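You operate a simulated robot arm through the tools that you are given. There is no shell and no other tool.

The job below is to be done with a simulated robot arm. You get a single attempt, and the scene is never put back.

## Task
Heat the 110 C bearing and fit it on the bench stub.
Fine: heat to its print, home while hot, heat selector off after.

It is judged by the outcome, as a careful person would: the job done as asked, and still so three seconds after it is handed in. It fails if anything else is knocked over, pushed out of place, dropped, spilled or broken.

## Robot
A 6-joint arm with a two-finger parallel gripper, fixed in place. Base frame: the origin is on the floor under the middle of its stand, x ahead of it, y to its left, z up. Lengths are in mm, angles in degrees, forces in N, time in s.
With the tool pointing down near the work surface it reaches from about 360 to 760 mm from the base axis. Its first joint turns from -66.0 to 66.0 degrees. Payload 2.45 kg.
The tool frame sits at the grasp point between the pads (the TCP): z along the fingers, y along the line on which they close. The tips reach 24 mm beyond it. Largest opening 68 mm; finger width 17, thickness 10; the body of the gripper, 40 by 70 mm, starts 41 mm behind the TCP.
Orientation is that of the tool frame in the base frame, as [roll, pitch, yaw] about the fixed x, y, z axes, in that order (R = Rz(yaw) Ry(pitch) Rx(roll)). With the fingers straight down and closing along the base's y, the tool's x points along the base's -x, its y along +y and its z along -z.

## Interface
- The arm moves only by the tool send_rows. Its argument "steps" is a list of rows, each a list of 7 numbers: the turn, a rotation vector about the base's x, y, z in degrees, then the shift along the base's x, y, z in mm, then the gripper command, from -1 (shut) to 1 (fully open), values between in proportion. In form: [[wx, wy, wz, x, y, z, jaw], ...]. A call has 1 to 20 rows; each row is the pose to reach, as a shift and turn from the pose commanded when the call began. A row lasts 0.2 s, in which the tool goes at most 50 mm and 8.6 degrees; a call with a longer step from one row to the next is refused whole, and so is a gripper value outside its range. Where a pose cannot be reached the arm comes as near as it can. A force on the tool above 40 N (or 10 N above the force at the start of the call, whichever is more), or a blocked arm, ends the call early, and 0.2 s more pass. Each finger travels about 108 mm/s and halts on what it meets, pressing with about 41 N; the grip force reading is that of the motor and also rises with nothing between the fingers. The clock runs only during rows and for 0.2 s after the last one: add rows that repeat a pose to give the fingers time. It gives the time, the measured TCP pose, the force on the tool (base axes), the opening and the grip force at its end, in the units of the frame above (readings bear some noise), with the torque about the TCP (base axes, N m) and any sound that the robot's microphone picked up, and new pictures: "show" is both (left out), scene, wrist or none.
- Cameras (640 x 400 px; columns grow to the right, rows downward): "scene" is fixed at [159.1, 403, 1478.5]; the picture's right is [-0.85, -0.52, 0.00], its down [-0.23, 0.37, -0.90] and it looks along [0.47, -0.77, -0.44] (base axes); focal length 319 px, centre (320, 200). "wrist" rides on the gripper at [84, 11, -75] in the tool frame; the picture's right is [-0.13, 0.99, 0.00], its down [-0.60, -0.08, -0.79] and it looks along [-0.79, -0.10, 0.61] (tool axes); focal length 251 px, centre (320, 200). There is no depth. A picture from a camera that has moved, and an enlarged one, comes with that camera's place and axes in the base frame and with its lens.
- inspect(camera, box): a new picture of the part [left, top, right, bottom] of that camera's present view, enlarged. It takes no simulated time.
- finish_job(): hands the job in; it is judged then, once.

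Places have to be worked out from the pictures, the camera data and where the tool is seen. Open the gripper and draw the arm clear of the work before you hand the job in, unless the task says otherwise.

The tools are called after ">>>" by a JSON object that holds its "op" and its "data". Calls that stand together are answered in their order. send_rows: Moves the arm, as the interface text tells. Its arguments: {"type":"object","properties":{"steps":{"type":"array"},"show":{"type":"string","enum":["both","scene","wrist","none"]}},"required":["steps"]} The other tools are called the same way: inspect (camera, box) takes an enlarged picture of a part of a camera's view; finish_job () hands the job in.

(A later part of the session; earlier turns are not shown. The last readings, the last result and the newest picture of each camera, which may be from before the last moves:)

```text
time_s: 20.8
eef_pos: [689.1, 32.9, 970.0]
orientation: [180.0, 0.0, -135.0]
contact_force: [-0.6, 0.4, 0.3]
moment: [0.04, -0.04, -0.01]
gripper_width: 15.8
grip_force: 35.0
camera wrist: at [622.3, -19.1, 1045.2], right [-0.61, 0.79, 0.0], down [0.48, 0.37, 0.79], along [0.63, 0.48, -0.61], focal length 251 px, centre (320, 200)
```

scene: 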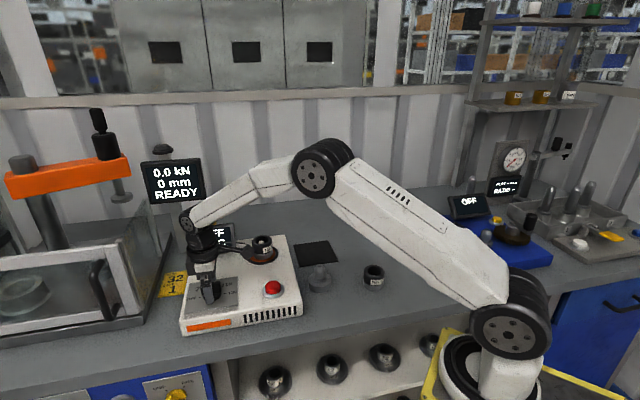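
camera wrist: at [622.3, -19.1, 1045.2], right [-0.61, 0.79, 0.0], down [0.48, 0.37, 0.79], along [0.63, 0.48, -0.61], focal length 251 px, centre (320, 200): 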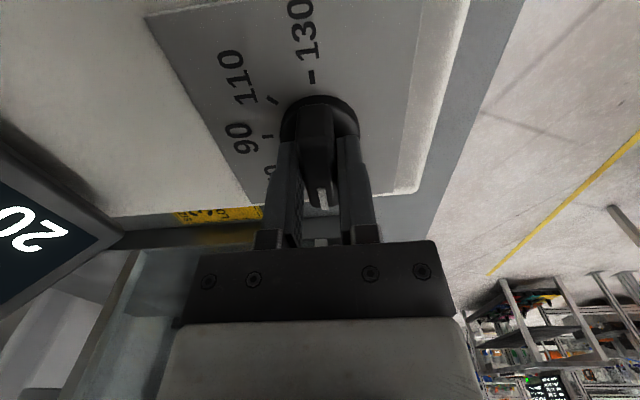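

The bar is held at 15.8 mm with no side load. I turn it clockwise by 45° first to check how it responds.

>>> {"op": "send_rows", "data": {"steps": [[0, 0, -7.5, 0, 0, 0, -1], [0, 0, -15, 0, 0, 0, -1], [0, 0, -22.5, 0, 0, 0, -1], [0, 0, -30, 0, 0, 0, -1], [0, 0, -37.5, 0, 0, 0, -1], [0, 0, -45, 0, 0, 0, -1], [0, 0, -45, 0, 0, 0, -1]]}}

```text
time_s: 22.4
eef_pos: [689.6, 30.8, 968.2]
orientation: [-180.0, 0.0, 179.9]
contact_force: [2.9, -5.7, -6.0]
moment: [-0.19, -0.65, 0.02]
gripper_width: 15.7
grip_force: 34.5
camera wrist: at [605.5, 43.6, 1045.2], right [0.13, 0.99, 0.0], down [0.6, -0.08, 0.79], along [0.79, -0.1, -0.61], focal length 251 px, centre (320, 200)
```

scene: 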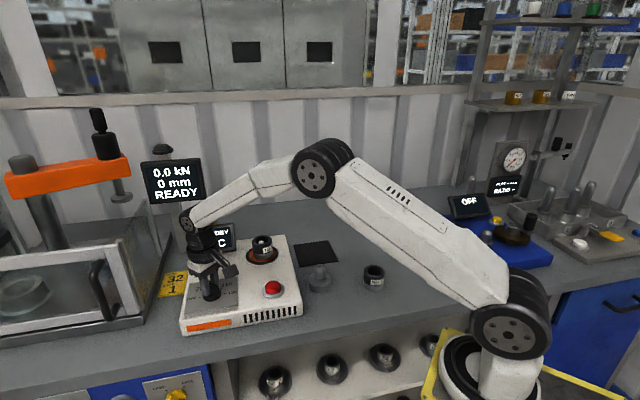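
wrist: 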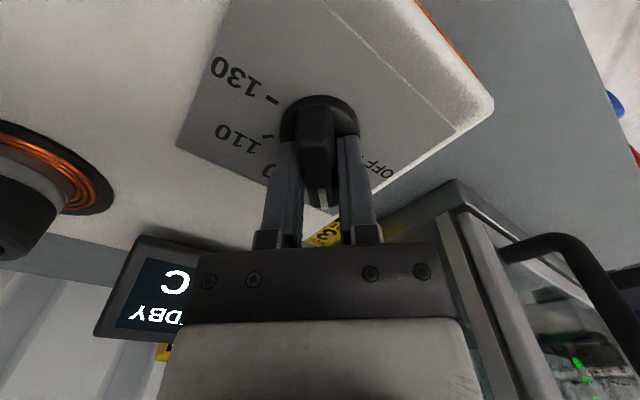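

The knob follows and the display has changed to standby, so the red button likely starts the heat. I turn the remaining 90° to 110.

>>> {"op": "send_rows", "data": {"steps": [[0, 0, -7.5, 0, 0, 0, -1], [0, 0, -15, 0, 0, 0, -1], [0, 0, -22.5, 0, 0, 0, -1], [0, 0, -30, 0, 0, 0, -1], [0, 0, -37.5, 0, 0, 0, -1], [0, 0, -45, 0, 0, 0, -1], [0, 0, -52.5, 0, 0, 0, -1], [0, 0, -60, 0, 0, 0, -1], [0, 0, -67.5, 0, 0, 0, -1], [0, 0, -75, 0, 0, 0, -1], [0, 0, -82.5, 0, 0, 0, -1], [0, 0, -90, 0, 0, 0, -1], [0, 0, -90, 0, 0, 0, -1]]}}

>>> {"op": "inspect", "data": {"camera": "wrist", "box": [180, 0, 460, 260]}}

>>> {"op": "inspect", "data": {"camera": "scene", "box": [170, 210, 310, 330]}}

```text
time_s: 25.2
eef_pos: [690.0, 32.5, 970.9]
orientation: [-180.0, -0.1, 89.7]
contact_force: [3.0, -20.6, -13.9]
moment: [0.23, -0.23, 0.01]
gripper_width: 16.0
grip_force: 34.9
camera wrist: at [700.7, 116.3, 1045.2], right [0.99, -0.13, 0.0], down [-0.08, -0.6, 0.79], along [-0.11, -0.79, -0.61], focal length 251 px, centre (320, 200)
```

scene: 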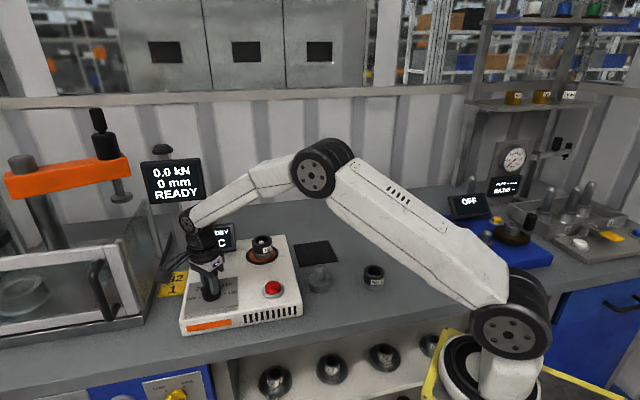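
wrist: 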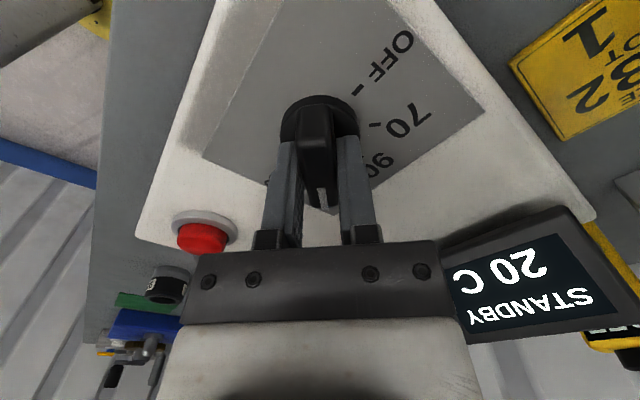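

```text
1.54 times, centred on (320, 130) of wrist
camera zoom: at [700.7, 116.3, 1045.2], right [0.99, -0.13, 0.0], down [-0.08, -0.6, 0.79], along [-0.11, -0.79, -0.61], focal length 387 px, centre (320, 308)
```

zoom: 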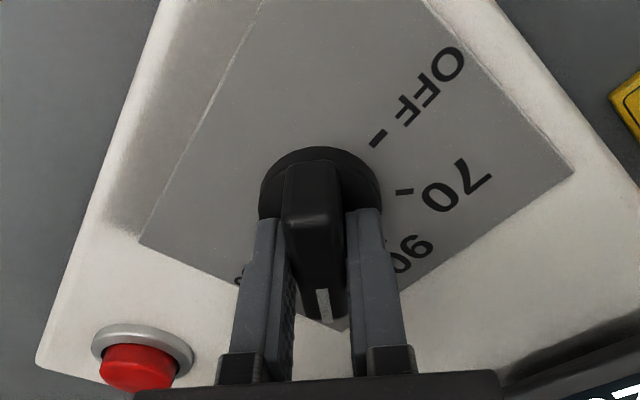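

```text
3.33 times, centred on (240, 270) of scene
camera zoom: at [159.5, 402.4, 1478.6], right [-0.85, -0.52, 0.0], down [-0.23, 0.37, -0.9], along [0.47, -0.77, -0.44], focal length 1064 px, centre (587, -33)
```

zoom: 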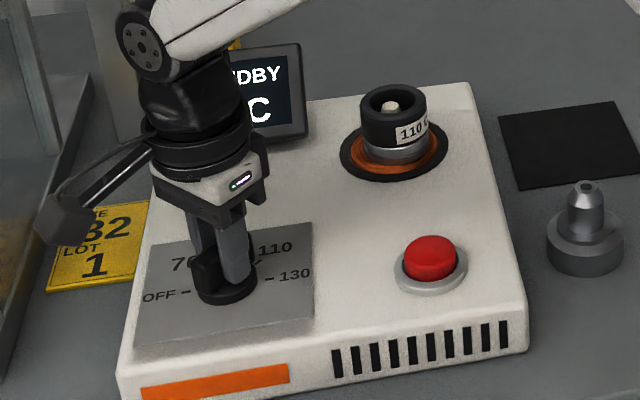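

The display reads STANDBY 20 C and the bar has been turned the full 135°. I open, lift straight off the knob, and check the dial setting.

>>> {"op": "send_rows", "data": {"steps": [[0, 0, 0, 0, 0, 0, -0.5], [0, 0, 0, 0, 0, 0, 0.5], [0, 0, 0, 0, 0, 2, 1], [0, 0, 0, 0, 0, 25, 1], [0, 0, 0, 0, 0, 60, 1], [0, 0, 0, 0, 0, 90, 1], [0, 0, 0, 0, 0, 90, 1]]}}

>>> {"op": "inspect", "data": {"camera": "wrist", "box": [220, 0, 420, 140]}}

>>> {"op": "inspect", "data": {"camera": "scene", "box": [170, 210, 310, 330]}}

```text
time_s: 26.8
eef_pos: [688.7, 32.8, 1063.2]
orientation: [-179.9, 0.0, 90.0]
contact_force: [0.0, -0.1, -0.4]
moment: [0.02, 0.0, 0.02]
gripper_width: 68.2
grip_force: 0.1
camera wrist: at [700.2, 118.0, 1137.9], right [0.99, -0.13, 0.0], down [-0.08, -0.6, 0.79], along [-0.1, -0.79, -0.61], focal length 251 px, centre (320, 200)
```

scene: 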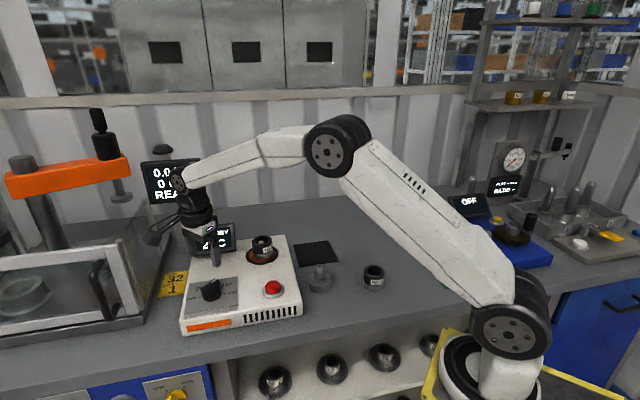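
wrist: 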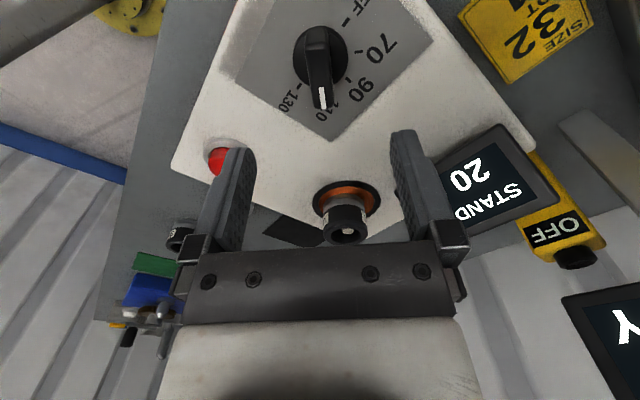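

```text
2.86 times, centred on (320, 70) of wrist
camera zoom: at [700.2, 118.0, 1137.9], right [0.99, -0.13, 0.0], down [-0.08, -0.6, 0.79], along [-0.1, -0.79, -0.61], focal length 718 px, centre (320, 571)
```

zoom: 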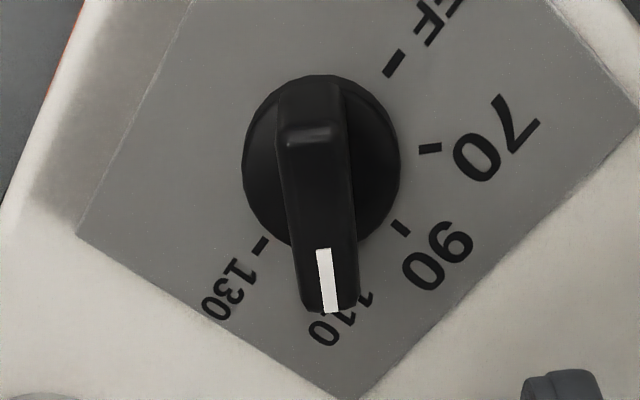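

```text
3.33 times, centred on (240, 270) of scene
camera zoom: at [159.1, 403.0, 1478.5], right [-0.85, -0.52, 0.0], down [-0.23, 0.37, -0.9], along [0.47, -0.77, -0.44], focal length 1064 px, centre (587, -33)
```

zoom: 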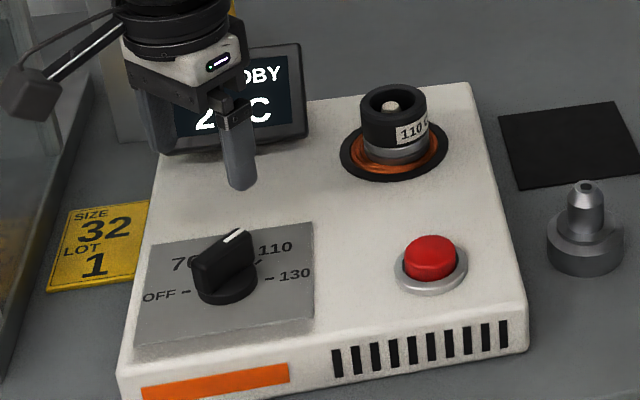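

The mark sits on 110. Next I go over the red start button with the fingers shut, turning the wrist back to neutral on the way.

>>> {"op": "send_rows", "data": {"steps": [[0, 0, 8, -10, -8, 0, 0.5], [0, 0, 16, -20, -16, 0, 0], [0, 0, 24, -31, -24, 0, -0.5], [0, 0, 32, -42, -32, 0, -1], [0, 0, 40, -53, -40, 0, -1], [0, 0, 48, -64, -49, 0, -1], [0, 0, 56, -75, -58, 0, -1], [0, 0, 64, -86, -66, 0, -1], [0, 0, 72, -97, -74, -4, -1], [0, 0, 80, -107, -82, -8, -1], [0, 0, 88, -115, -88, -11, -1], [0, 0, 90, -115.5, -89, -11, -1], [0, 0, 90, -115.5, -89, -11, -1]]}}

>>> {"op": "inspect", "data": {"camera": "wrist", "box": [220, 0, 420, 160]}}

>>> {"op": "inspect", "data": {"camera": "scene", "box": [170, 210, 310, 330]}}

```text
time_s: 29.6
eef_pos: [573.1, -55.9, 1049.8]
orientation: [-179.9, -0.1, 180.0]
contact_force: [0.3, -0.9, 0.1]
moment: [0.0, 0.01, 0.02]
gripper_width: 0.1
grip_force: 23.6
camera wrist: at [489.8, -44.5, 1124.9], right [0.13, 0.99, 0.0], down [0.6, -0.08, 0.79], along [0.79, -0.1, -0.61], focal length 251 px, centre (320, 200)
```

scene: 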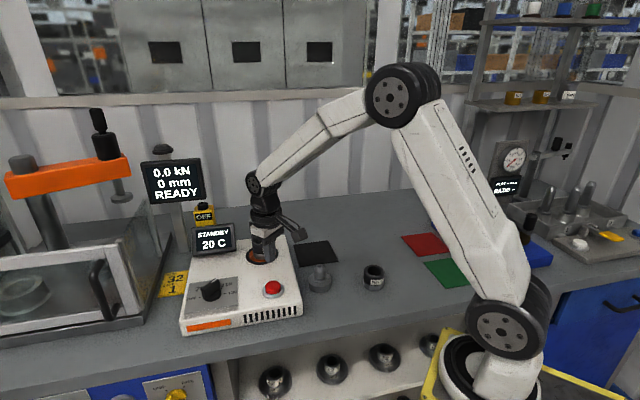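
wrist: 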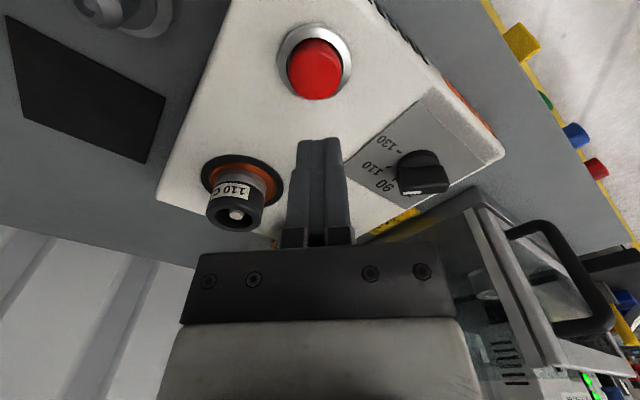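

```text
2.50 times, centred on (320, 80) of wrist
camera zoom: at [489.8, -44.5, 1124.9], right [0.13, 0.99, 0.0], down [0.6, -0.08, 0.79], along [0.79, -0.1, -0.61], focal length 629 px, centre (320, 500)
```

zoom: 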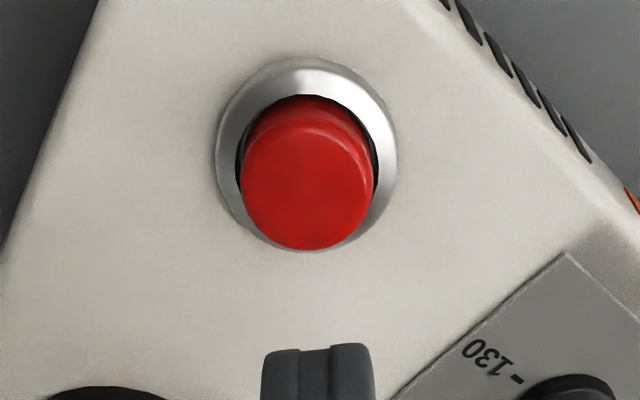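

```text
3.33 times, centred on (240, 270) of scene
camera zoom: at [159.1, 403.0, 1478.5], right [-0.85, -0.52, 0.0], down [-0.23, 0.37, -0.9], along [0.47, -0.77, -0.44], focal length 1064 px, centre (587, -33)
```

zoom: 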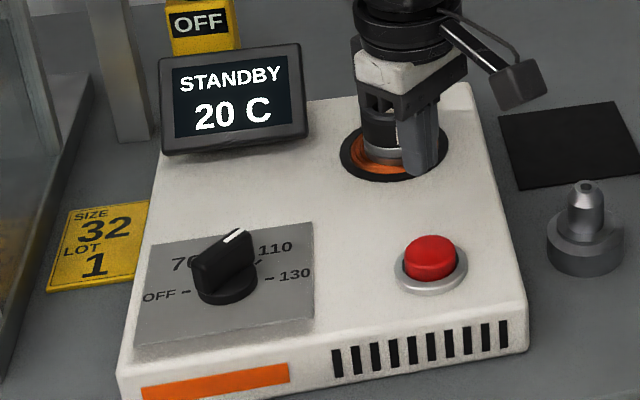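

The button's centre is near (573,-58.5) with its cap top around z 951, so the shut tips should touch near TCP z 975. I centre over it and descend to just above contact.

>>> {"op": "send_rows", "data": {"steps": [[0, 0, 0, -0.5, -3, -30, -1], [0, 0, 0, -0.5, -3, -55, -1], [0, 0, 0, -0.5, -3, -68, -1], [0, 0, 0, -0.5, -3, -68, -1]]}}

>>> {"op": "inspect", "data": {"camera": "wrist", "box": [220, 60, 420, 240]}}

>>> {"op": "inspect", "data": {"camera": "scene", "box": [220, 240, 320, 320]}}

```text
time_s: 30.6
eef_pos: [572.5, -58.7, 981.7]
orientation: [-179.9, 0.0, 179.9]
contact_force: [0.8, -0.5, 0.4]
moment: [0.05, -0.03, 0.01]
gripper_width: 0.0
grip_force: 23.6
camera wrist: at [488.5, -46.4, 1057.2], right [0.13, 0.99, 0.0], down [0.6, -0.08, 0.79], along [0.79, -0.1, -0.61], focal length 251 px, centre (320, 200)
```

scene: 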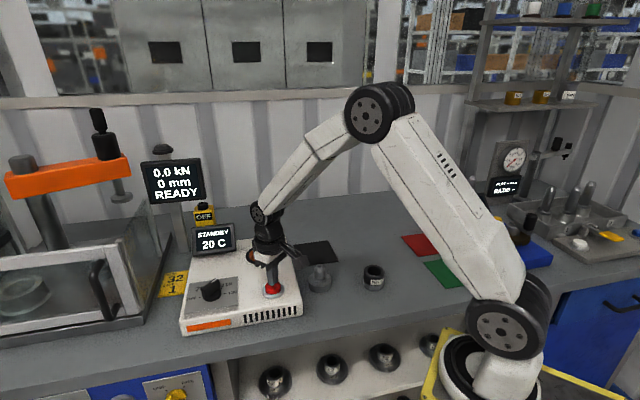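
wrist: 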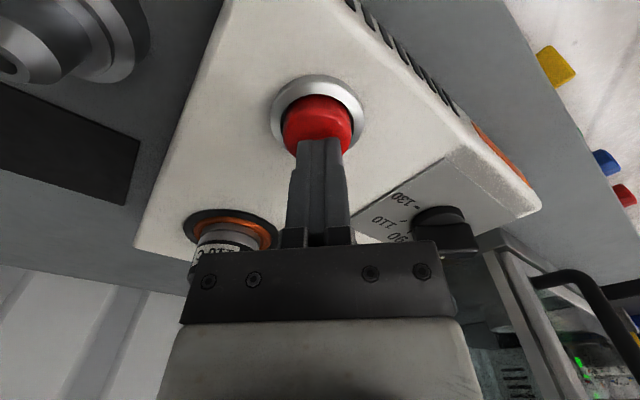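

```text
2.22 times, centred on (320, 150) of wrist
camera zoom: at [488.5, -46.4, 1057.2], right [0.13, 0.99, 0.0], down [0.6, -0.08, 0.79], along [0.79, -0.1, -0.61], focal length 559 px, centre (320, 311)
```

zoom: 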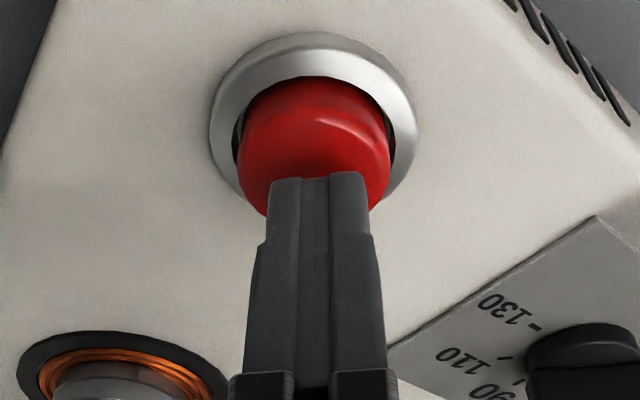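

```text
5.00 times, centred on (270, 280) of scene
camera zoom: at [159.1, 403.0, 1478.5], right [-0.85, -0.52, 0.0], down [-0.23, 0.37, -0.9], along [0.47, -0.77, -0.44], focal length 1596 px, centre (570, -200)
```

zoom: 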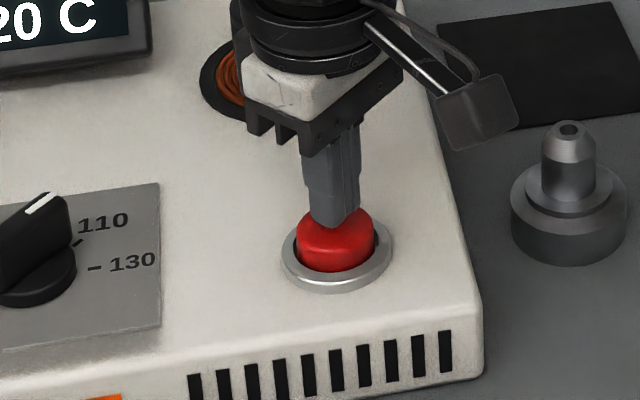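

The tips are centred just above the cap. I press in small steps and then come back up.

>>> {"op": "send_rows", "data": {"steps": [[0, 0, 0, 0, 0, -4, -1], [0, 0, 0, 0, 0, -7, -1], [0, 0, 0, 0, 0, -10, -1], [0, 0, 0, 0, 0, -10, -1]], "show": "scene"}}

```text
time_s: 31.6
eef_pos: [573.9, -57.7, 972.2]
orientation: [-180.0, 0.1, -180.0]
contact_force: [-0.8, -0.4, 1.9]
moment: [-0.02, -0.02, 0.03]
gripper_width: 0.0
grip_force: 23.6
```

scene: 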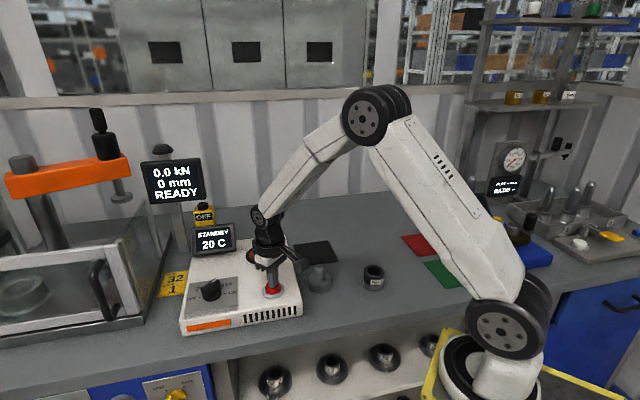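

Contact is just starting at 1.9 N. I press a few more millimetres.

>>> {"op": "send_rows", "data": {"steps": [[0, 0, 0, 0, 0, -2, -1], [0, 0, 0, 0, 0, -4, -1], [0, 0, 0, 0, 0, -6, -1]], "show": "scene"}}

>>> {"op": "inspect", "data": {"camera": "scene", "box": [170, 200, 310, 320]}}

```text
time_s: 32.4
eef_pos: [573.5, -58.8, 967.8]
orientation: [-179.8, 0.1, 179.9]
contact_force: [-10.4, -9.2, 31.0]
moment: [-0.23, 0.28, 0.02]
gripper_width: 0.0
grip_force: 23.2
heard: click
```

scene: 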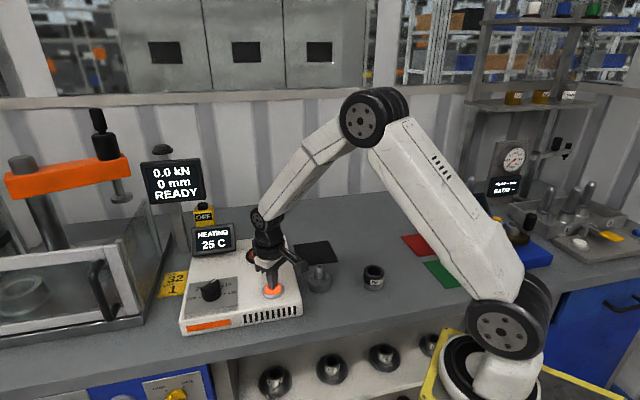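

```text
3.33 times, centred on (240, 260) of scene
camera zoom: at [158.2, 402.8, 1478.6], right [-0.85, -0.52, 0.0], down [-0.23, 0.37, -0.9], along [0.47, -0.77, -0.44], focal length 1064 px, centre (587, 0)
```

zoom: 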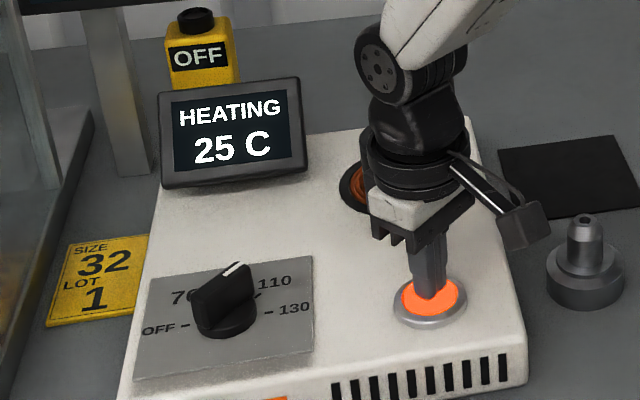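

A click was heard and the display reads HEATING 25 C. While it heats I rise and go over the bench stub to locate it precisely.

>>> {"op": "send_rows", "data": {"steps": [[0, 0, 0, 0, 0, 10, -1], [0, 0, 0, 0, 0, 45, -1], [0, 0, 0, 0, 0, 85, -0.5], [0, 0, 0, -15, -30, 100, 0.3], [0, 0, 0, -30, -60, 105, 1], [0, 0, 0, -45, -90, 105, 1], [0, 0, 0, -59, -119, 105, 1], [0, 0, 0, -59, -119, 105, 1]]}}

>>> {"op": "inspect", "data": {"camera": "wrist", "box": [220, 0, 420, 150]}}

>>> {"op": "inspect", "data": {"camera": "scene", "box": [170, 200, 350, 320]}}

```text
time_s: 34.2
eef_pos: [514.5, -179.2, 1069.6]
orientation: [180.0, 0.0, -179.9]
contact_force: [0.0, 0.0, -0.3]
moment: [0.0, 0.0, 0.03]
gripper_width: 67.9
grip_force: 0.0
camera wrist: at [430.4, -167.2, 1144.4], right [0.13, 0.99, 0.0], down [0.6, -0.08, 0.79], along [0.79, -0.1, -0.61], focal length 251 px, centre (320, 200)
```

scene: 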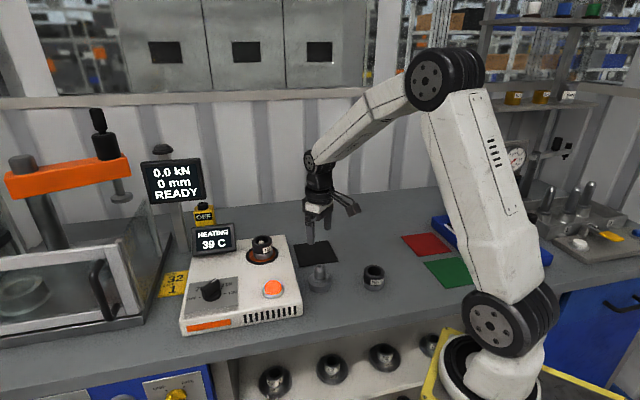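
wrist: 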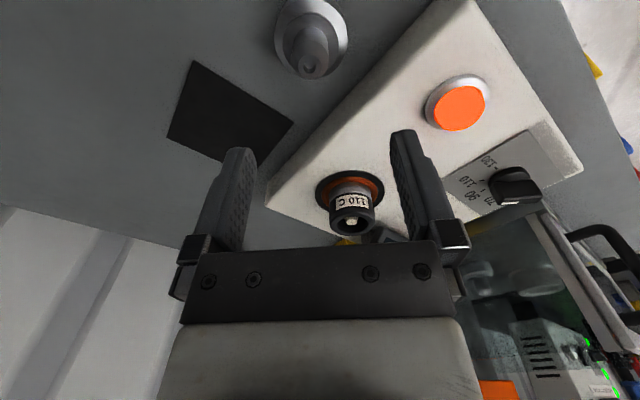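

```text
2.67 times, centred on (320, 75) of wrist
camera zoom: at [430.4, -167.2, 1144.4], right [0.13, 0.99, 0.0], down [0.6, -0.08, 0.79], along [0.79, -0.1, -0.61], focal length 670 px, centre (320, 533)
```

zoom: 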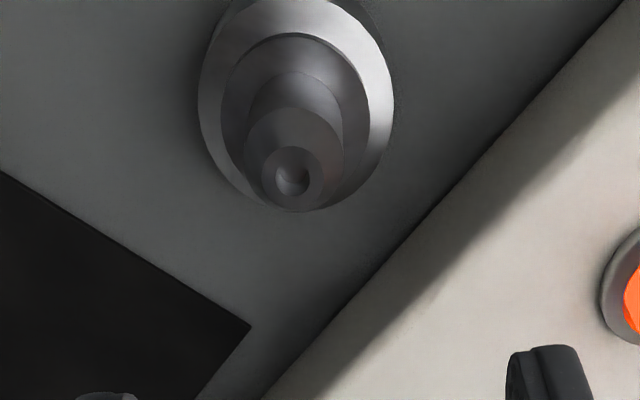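

```text
3.33 times, centred on (260, 260) of scene
camera zoom: at [159.1, 403.0, 1478.5], right [-0.85, -0.52, 0.0], down [-0.23, 0.37, -0.9], along [0.47, -0.77, -0.44], focal length 1064 px, centre (520, 0)
```

zoom: 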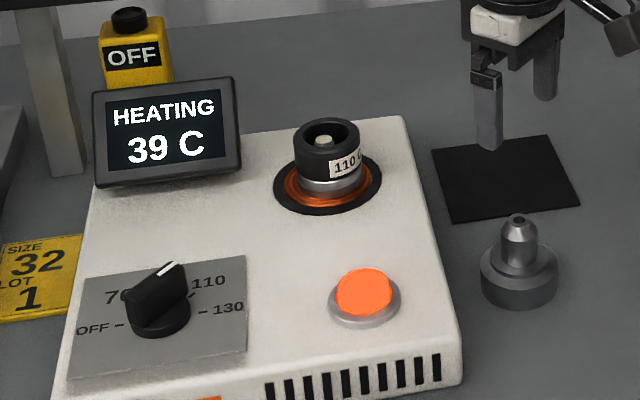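

It heats at about 8 C/s, so 110 C should come near t = 43 s. The stub axis looks to be near (521,-187), tip at z 943; I drop closer over it for a better fix while waiting.

>>> {"op": "send_rows", "data": {"steps": [[0, 0, 0, 3, -5, -30, 1], [0, 0, 0, 6, -9.6, -62, 1], [0, 0, 0, 6, -9.6, -62, 1]]}}

>>> {"op": "inspect", "data": {"camera": "wrist", "box": [220, 0, 420, 200]}}

>>> {"op": "inspect", "data": {"camera": "scene", "box": [290, 235, 350, 305]}}

```text
time_s: 35.0
eef_pos: [523.1, -186.2, 1007.3]
orientation: [179.9, 0.0, -180.0]
contact_force: [-0.1, 0.4, -0.5]
moment: [-0.01, 0.01, 0.02]
gripper_width: 67.9
grip_force: 0.0
camera wrist: at [438.6, -175.5, 1081.9], right [0.13, 0.99, 0.0], down [0.6, -0.08, 0.79], along [0.79, -0.1, -0.61], focal length 251 px, centre (320, 200)
```

scene: 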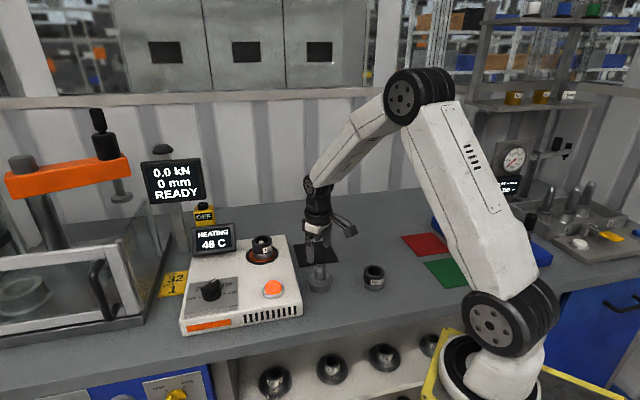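
wrist: 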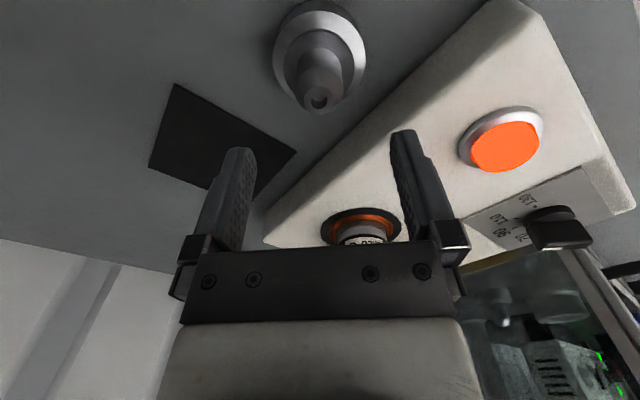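

```text
2.00 times, centred on (320, 100) of wrist
camera zoom: at [438.6, -175.5, 1081.9], right [0.13, 0.99, 0.0], down [0.6, -0.08, 0.79], along [0.79, -0.1, -0.61], focal length 503 px, centre (320, 400)
```

zoom: 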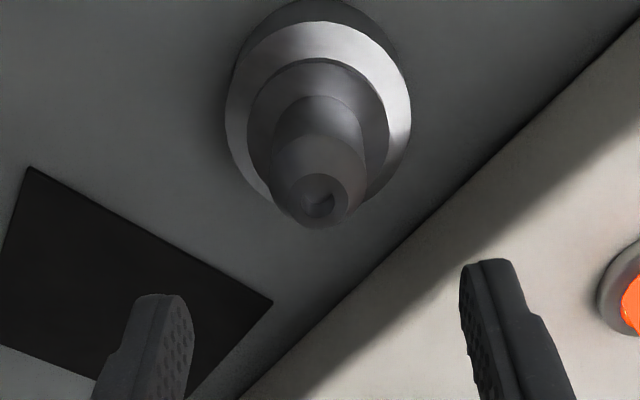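

```text
5.71 times, centred on (320, 270) of scene
camera zoom: at [159.1, 403.0, 1478.5], right [-0.85, -0.52, 0.0], down [-0.23, 0.37, -0.9], along [0.47, -0.77, -0.44], focal length 1824 px, centre (320, -200)
```

zoom: 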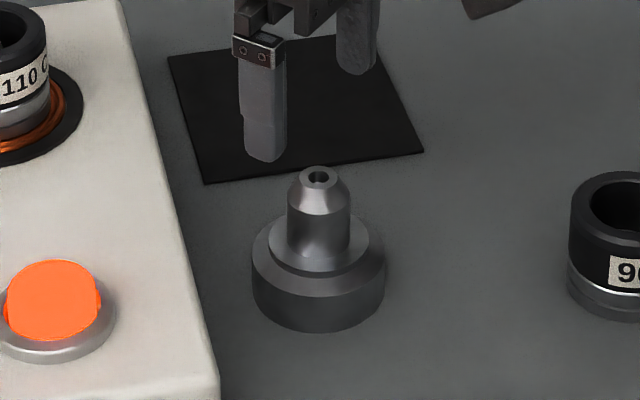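

The stub's post is about 28 mm with a tapered tip, axis near (520.5,-187.3). The bearing is near 47 C, so I go back over it now and wait with the fingers open around it.

>>> {"op": "send_rows", "data": {"steps": [[0, 0, 0, 0, 0, 32, 1], [0, 0, 0, 43, 6, 34, 1], [0, 0, 0, 87, 12, 34, 1], [0, 0, 0, 130, 19, 34, 1], [0, 0, 0, 165, 24, 34, 1], [0, 0, 0, 173.4, 25.4, 34, 1], [0, 0, 0, 173.4, 25.4, 20, 1], [0, 0, 0, 173.4, 25.4, 15, 1]]}}

>>> {"op": "inspect", "data": {"camera": "wrist", "box": [220, 40, 420, 240]}}

```text
time_s: 36.8
eef_pos: [693.9, -162.0, 1023.6]
orientation: [-180.0, 0.0, -179.9]
contact_force: [-0.8, -0.4, 0.3]
moment: [0.04, -0.02, -0.01]
gripper_width: 68.0
grip_force: 0.0
camera wrist: at [609.9, -150.5, 1098.8], right [0.13, 0.99, 0.0], down [0.6, -0.08, 0.79], along [0.79, -0.1, -0.61], focal length 251 px, centre (320, 200)
```

scene: 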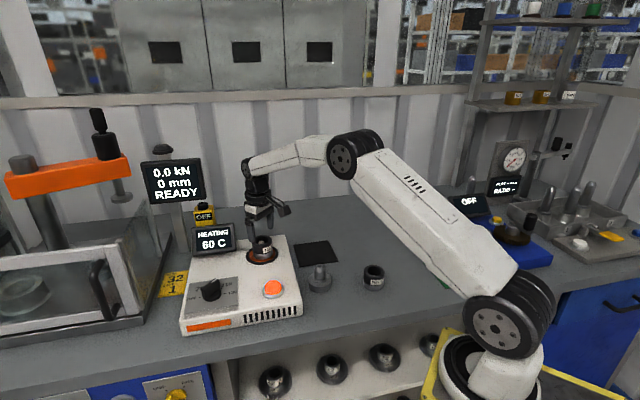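
wrist: 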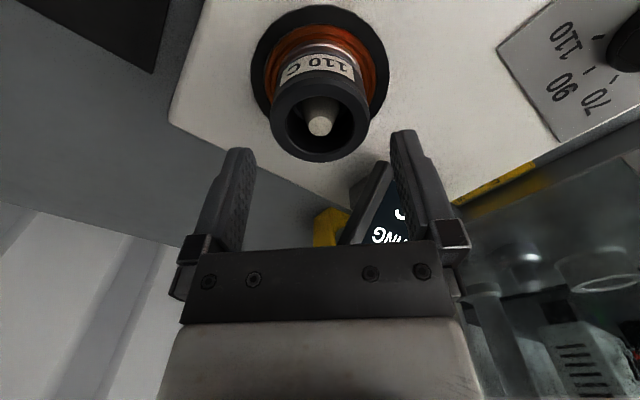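

```text
2.00 times, centred on (320, 140) of wrist
camera zoom: at [609.9, -150.5, 1098.8], right [0.13, 0.99, 0.0], down [0.6, -0.08, 0.79], along [0.79, -0.1, -0.61], focal length 503 px, centre (320, 320)
```

zoom: 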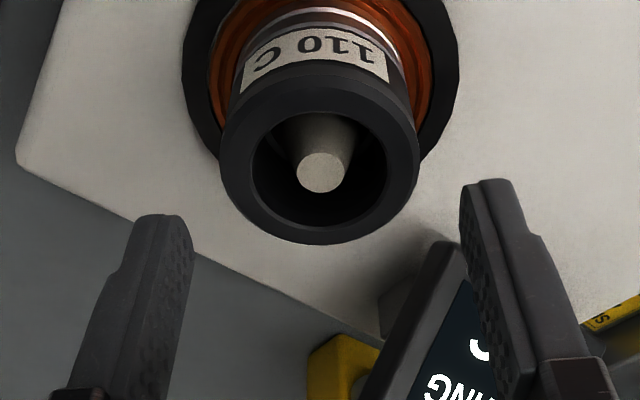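

At 60 C the bearing is centred between the open fingers. I lower around it without touching and wait for the setpoint.

>>> {"op": "send_rows", "data": {"steps": [[0, 0, 0, 0, 0, -15, 1], [0, 0, 0, 0, 0, -32, 1], [0, 0, 0, 0, 0, -46, 1], [0, 0, 0, 0, 0, -53, 1], [0, 0, 0, 0, 0, -53, 1], [0, 0, 0, 0, 0, -53, 1], [0, 0, 0, 0, 0, -53, 1], [0, 0, 0, 0, 0, -53, 1], [0, 0, 0, 0, 0, -53, 1], [0, 0, 0, 0, 0, -53, 1], [0, 0, 0, 0, 0, -53, 1], [0, 0, 0, 0, 0, -53, 1], [0, 0, 0, 0, 0, -53, 1], [0, 0, 0, 0, 0, -53, 1], [0, 0, 0, 0, 0, -53, 1]]}}

>>> {"op": "inspect", "data": {"camera": "scene", "box": [180, 200, 310, 310]}}

```text
time_s: 40.0
eef_pos: [694.6, -162.8, 970.8]
orientation: [-179.9, 0.0, 179.9]
contact_force: [0.0, -0.3, 0.2]
moment: [0.01, 0.02, -0.01]
gripper_width: 67.8
grip_force: 0.1
camera wrist: at [611.1, -150.9, 1045.7], right [0.13, 0.99, 0.0], down [0.6, -0.08, 0.79], along [0.79, -0.1, -0.61], focal length 251 px, centre (320, 200)
```

scene: 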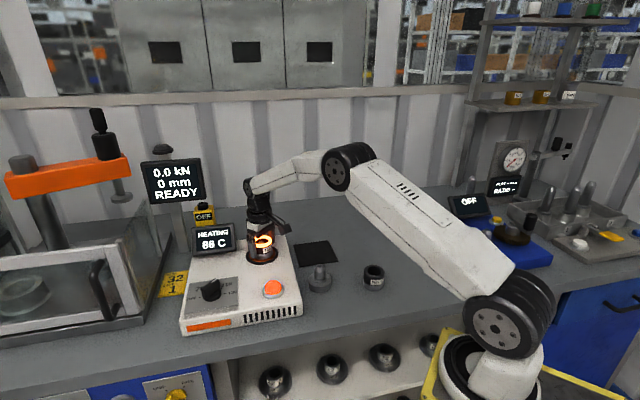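
wrist: 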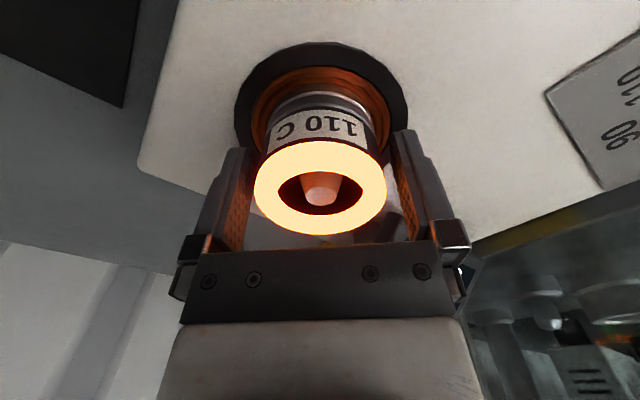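

```text
3.64 times, centred on (245, 255) of scene
camera zoom: at [159.1, 403.0, 1478.5], right [-0.85, -0.52, 0.0], down [-0.23, 0.37, -0.9], along [0.47, -0.77, -0.44], focal length 1161 px, centre (593, 0)
```

zoom: 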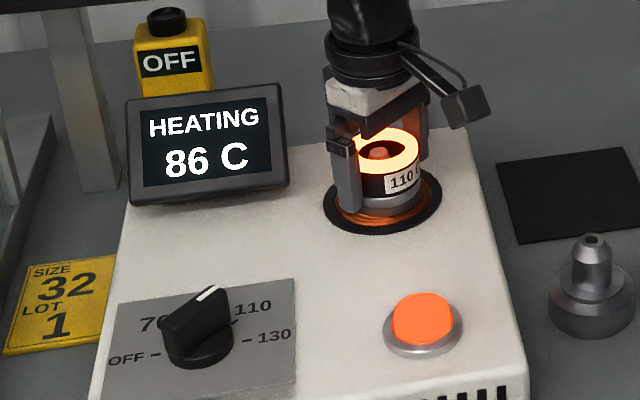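

86 C now and rising about 8 C/s. I wait another 3 s.

>>> {"op": "send_rows", "data": {"steps": [[0, 0, 0, 0, 0, 0, 1], [0, 0, 0, 0, 0, 0, 1], [0, 0, 0, 0, 0, 0, 1], [0, 0, 0, 0, 0, 0, 1], [0, 0, 0, 0, 0, 0, 1], [0, 0, 0, 0, 0, 0, 1], [0, 0, 0, 0, 0, 0, 1], [0, 0, 0, 0, 0, 0, 1], [0, 0, 0, 0, 0, 0, 1], [0, 0, 0, 0, 0, 0, 1], [0, 0, 0, 0, 0, 0, 1], [0, 0, 0, 0, 0, 0, 1], [0, 0, 0, 0, 0, 0, 1], [0, 0, 0, 0, 0, 0, 1]], "show": "scene"}}

>>> {"op": "inspect", "data": {"camera": "scene", "box": [180, 200, 310, 310]}}

```text
time_s: 43.0
eef_pos: [694.8, -163.3, 971.1]
orientation: [-180.0, 0.1, 180.0]
contact_force: [-0.7, -0.2, -0.6]
moment: [0.02, 0.03, -0.03]
gripper_width: 67.8
grip_force: 0.2
```

scene: 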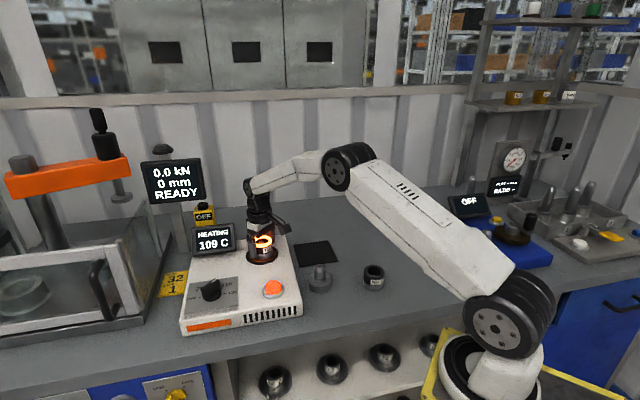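

```text
3.64 times, centred on (245, 255) of scene
camera zoom: at [159.1, 403.0, 1478.5], right [-0.85, -0.52, 0.0], down [-0.23, 0.37, -0.9], along [0.47, -0.77, -0.44], focal length 1161 px, centre (593, 0)
```

zoom: 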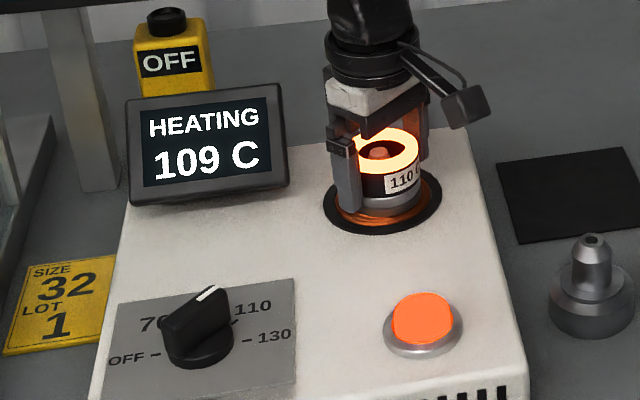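

109 C. One more short wait to reach the printed 110 C and see what the heater reports.

>>> {"op": "send_rows", "data": {"steps": [[0, 0, 0, 0, 0, 0, 1], [0, 0, 0, 0, 0, 0, 1]], "show": "scene"}}

>>> {"op": "inspect", "data": {"camera": "scene", "box": [180, 200, 310, 310]}}

```text
time_s: 43.6
eef_pos: [695.4, -163.1, 969.9]
orientation: [179.9, -0.1, 180.0]
contact_force: [-0.9, -0.1, -0.6]
moment: [-0.03, 0.01, 0.0]
gripper_width: 68.3
grip_force: 0.0
```

scene: 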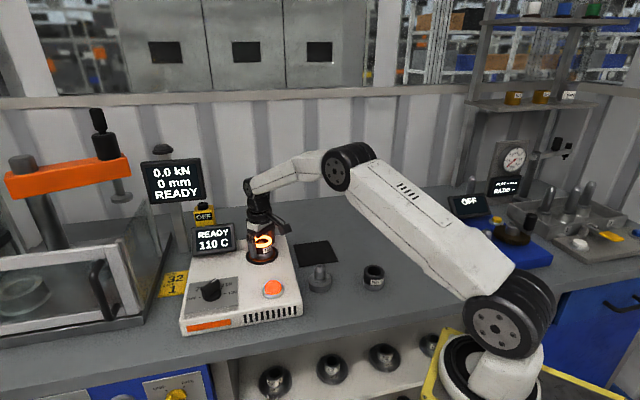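

```text
3.64 times, centred on (245, 255) of scene
camera zoom: at [159.1, 403.0, 1478.5], right [-0.85, -0.52, 0.0], down [-0.23, 0.37, -0.9], along [0.47, -0.77, -0.44], focal length 1161 px, centre (593, 0)
```

zoom: 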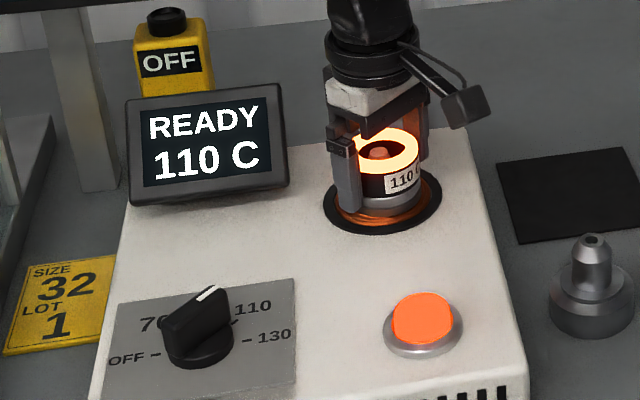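

READY 110 C. I grip the hot bearing, lift it off the post, and carry it straight to just above the bench stub.

>>> {"op": "send_rows", "data": {"steps": [[0, 0, 0, 0, 0, 0, -1], [0, 0, 0, 0, 0, 0, -1], [0, 0, 0, 0, 0, 15, -1], [0, 0, 0, 0, 0, 50, -1], [0, 0, 0, -25, -3.6, 65, -1], [0, 0, 0, -68, -9.9, 65, -1], [0, 0, 0, -111, -16.1, 65, -1], [0, 0, 0, -150, -21.8, 60, -1], [0, 0, 0, -173.4, -25.2, 40, -1], [0, 0, 0, -173.4, -25.2, 20, -1], [0, 0, 0, -173.4, -25.2, 18, -1]]}}

>>> {"op": "inspect", "data": {"camera": "scene", "box": [295, 230, 345, 300]}}

>>> {"op": "inspect", "data": {"camera": "wrist", "box": [240, 40, 400, 240]}}

```text
time_s: 46.0
eef_pos: [521.0, -188.2, 989.0]
orientation: [180.0, 0.0, 180.0]
contact_force: [0.3, 1.0, -2.2]
moment: [0.04, -0.02, 0.0]
gripper_width: 55.3
grip_force: 41.0
camera wrist: at [436.5, -175.5, 1064.2], right [0.13, 0.99, 0.0], down [0.6, -0.08, 0.79], along [0.79, -0.1, -0.61], focal length 251 px, centre (320, 200)
```

scene: 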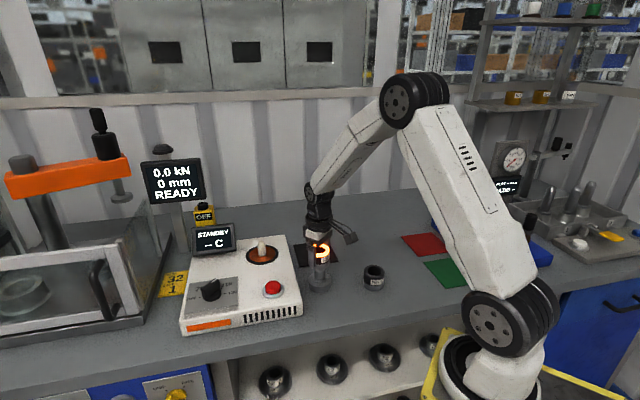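
wrist: 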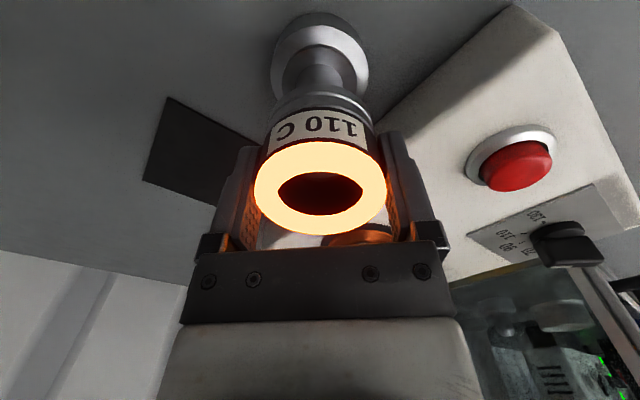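

```text
5.71 times, centred on (320, 265) of scene
camera zoom: at [159.1, 403.0, 1478.5], right [-0.85, -0.52, 0.0], down [-0.23, 0.37, -0.9], along [0.47, -0.77, -0.44], focal length 1824 px, centre (320, -171)
```

zoom: 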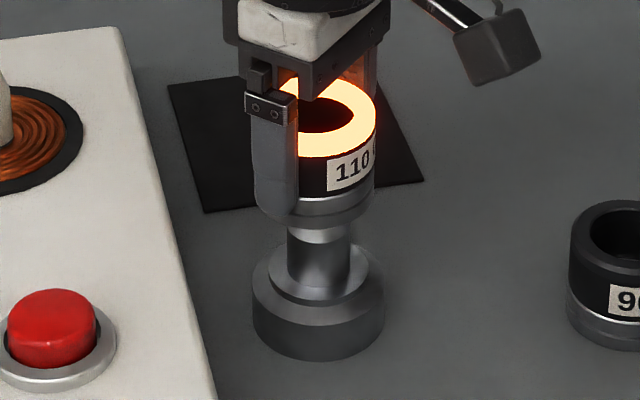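

```text
2.00 times, centred on (320, 140) of wrist
camera zoom: at [436.5, -175.5, 1064.2], right [0.13, 0.99, 0.0], down [0.6, -0.08, 0.79], along [0.79, -0.1, -0.61], focal length 503 px, centre (320, 320)
```

zoom: 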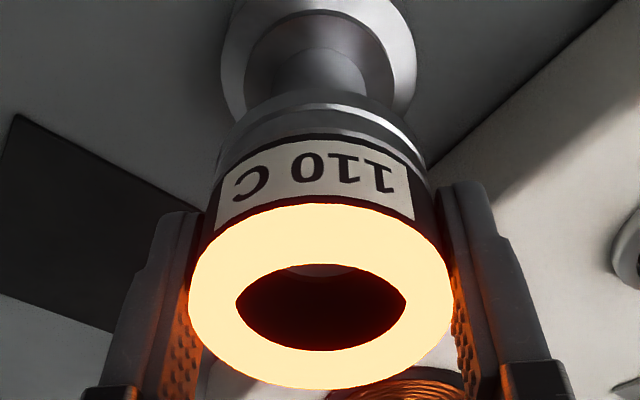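

The bearing hangs over the stub, about 1 mm off toward +x and 0.5 mm toward +y. I correct that and lower it over the tapered tip.

>>> {"op": "send_rows", "data": {"steps": [[0, 0, 0, -1.1, -0.5, -6, -1], [0, 0, 0, -1.1, -0.5, -14, -1], [0, 0, 0, -1.1, -0.5, -22, -1], [0, 0, 0, -1.1, -0.5, -30, -1]]}}

>>> {"op": "inspect", "data": {"camera": "scene", "box": [295, 230, 345, 300]}}

```text
time_s: 47.0
eef_pos: [520.8, -186.6, 959.3]
orientation: [179.8, -0.1, 180.0]
contact_force: [-11.4, 1.6, 1.8]
moment: [0.04, 0.33, -0.06]
gripper_width: 55.5
grip_force: 40.7
camera wrist: at [436.2, -174.9, 1034.9], right [0.13, 0.99, 0.0], down [0.61, -0.08, 0.79], along [0.78, -0.1, -0.61], focal length 251 px, centre (320, 200)
```

scene: 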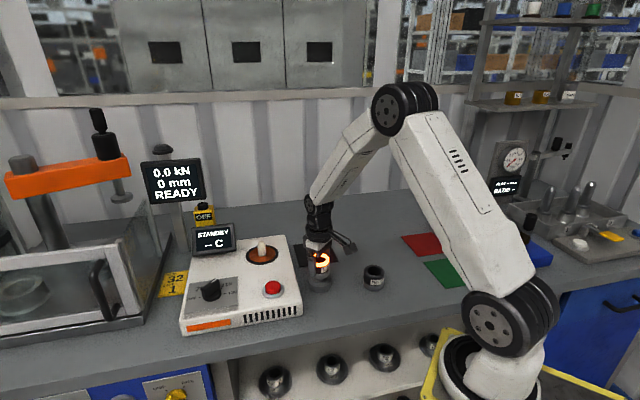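
wrist: 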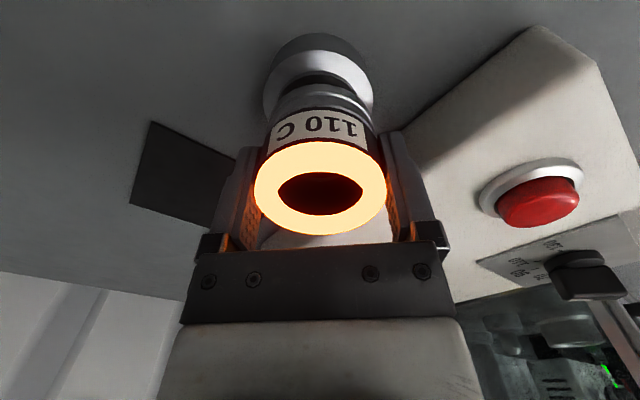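

```text
5.71 times, centred on (320, 265) of scene
camera zoom: at [158.7, 403.1, 1478.5], right [-0.85, -0.52, 0.0], down [-0.23, 0.37, -0.9], along [0.47, -0.77, -0.44], focal length 1824 px, centre (320, -171)
```

zoom: 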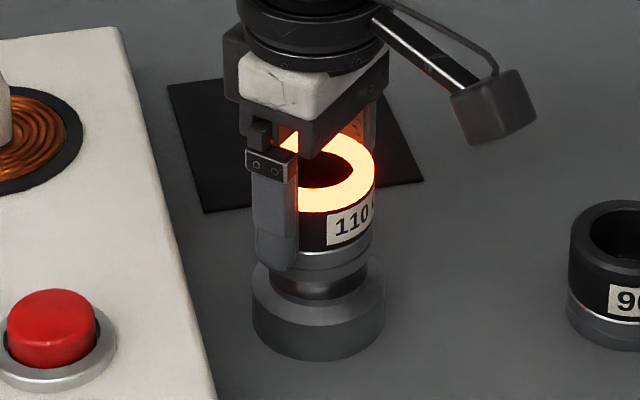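

It is sliding onto the post with only an 11 N side load toward -x. I ease 1 mm that way and keep lowering to the shoulder.

>>> {"op": "send_rows", "data": {"steps": [[0, 0, 0, -1.0, 0.1, -4, -1], [0, 0, 0, -1.0, 0.1, -9, -1], [0, 0, 0, -1.0, 0.1, -14, -1], [0, 0, 0, -1.0, 0.1, -18, -1]]}}

>>> {"op": "inspect", "data": {"camera": "scene", "box": [295, 230, 345, 300]}}

```text
time_s: 48.1
eef_pos: [519.4, -187.1, 944.3]
orientation: [-179.9, 0.4, -179.9]
contact_force: [-4.9, 1.9, 8.0]
moment: [0.23, -0.07, 0.03]
gripper_width: 55.3
grip_force: 41.2
stopped in row 4: the force on the tool passed its limit at 44 N (the readings are from after the stop); the commanded pose is now the measured one
camera wrist: at [435.7, -176.1, 1020.0], right [0.13, 0.99, 0.0], down [0.6, -0.08, 0.8], along [0.79, -0.1, -0.6], focal length 251 px, centre (320, 200)
```

scene: 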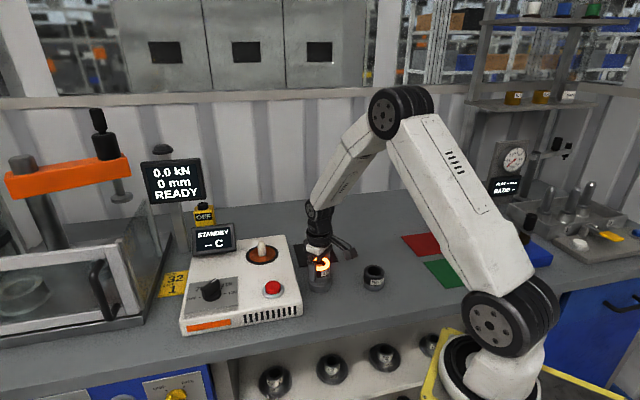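
wrist: 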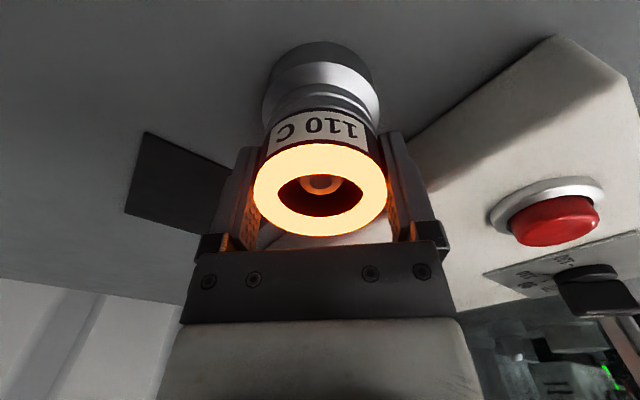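

```text
5.71 times, centred on (320, 265) of scene
camera zoom: at [158.8, 403.1, 1478.5], right [-0.85, -0.52, 0.0], down [-0.23, 0.37, -0.9], along [0.47, -0.77, -0.44], focal length 1824 px, centre (320, -171)
```

zoom: 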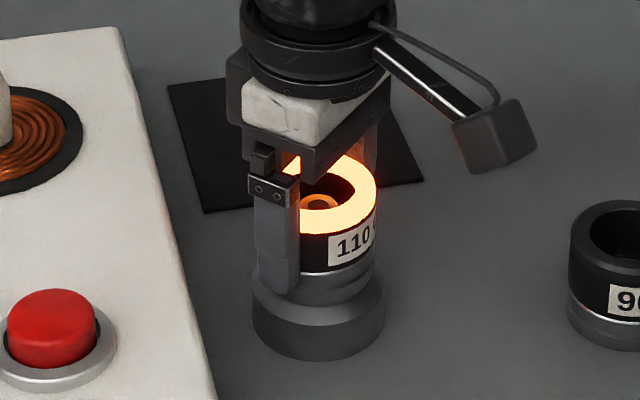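

>>> {"op": "inspect", "data": {"camera": "scene", "box": [304, 262, 336, 298]}}

>>> {"op": "inspect", "data": {"camera": "wrist", "box": [250, 30, 390, 160]}}

```text
11.11 times, centred on (320, 280) of scene
camera zoom: at [158.8, 403.1, 1478.5], right [-0.85, -0.52, 0.0], down [-0.23, 0.37, -0.9], along [0.47, -0.77, -0.44], focal length 3547 px, centre (320, -689)
```

zoom: 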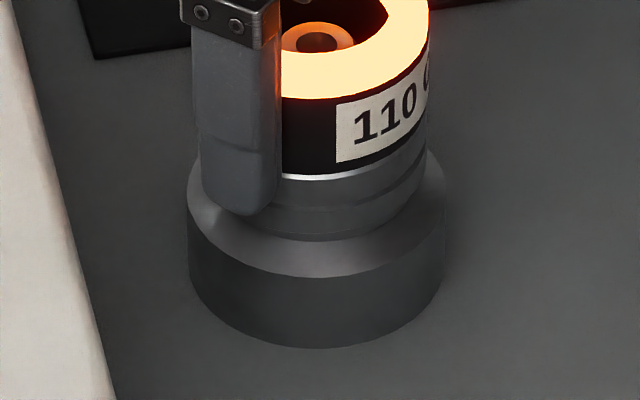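

```text
3.08 times, centred on (320, 95) of wrist
camera zoom: at [435.7, -176.1, 1020.0], right [0.13, 0.99, 0.0], down [0.6, -0.08, 0.8], along [0.79, -0.1, -0.6], focal length 774 px, centre (320, 523)
```

zoom: 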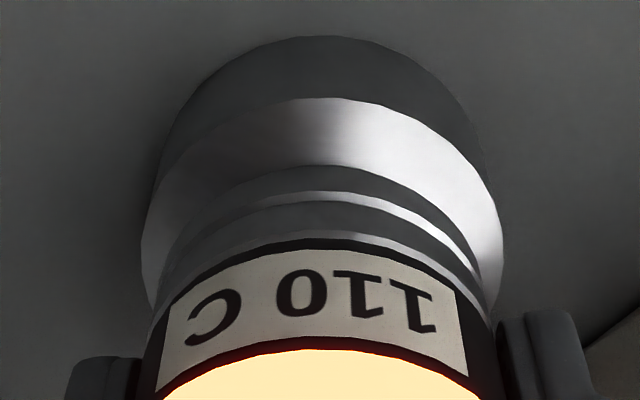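

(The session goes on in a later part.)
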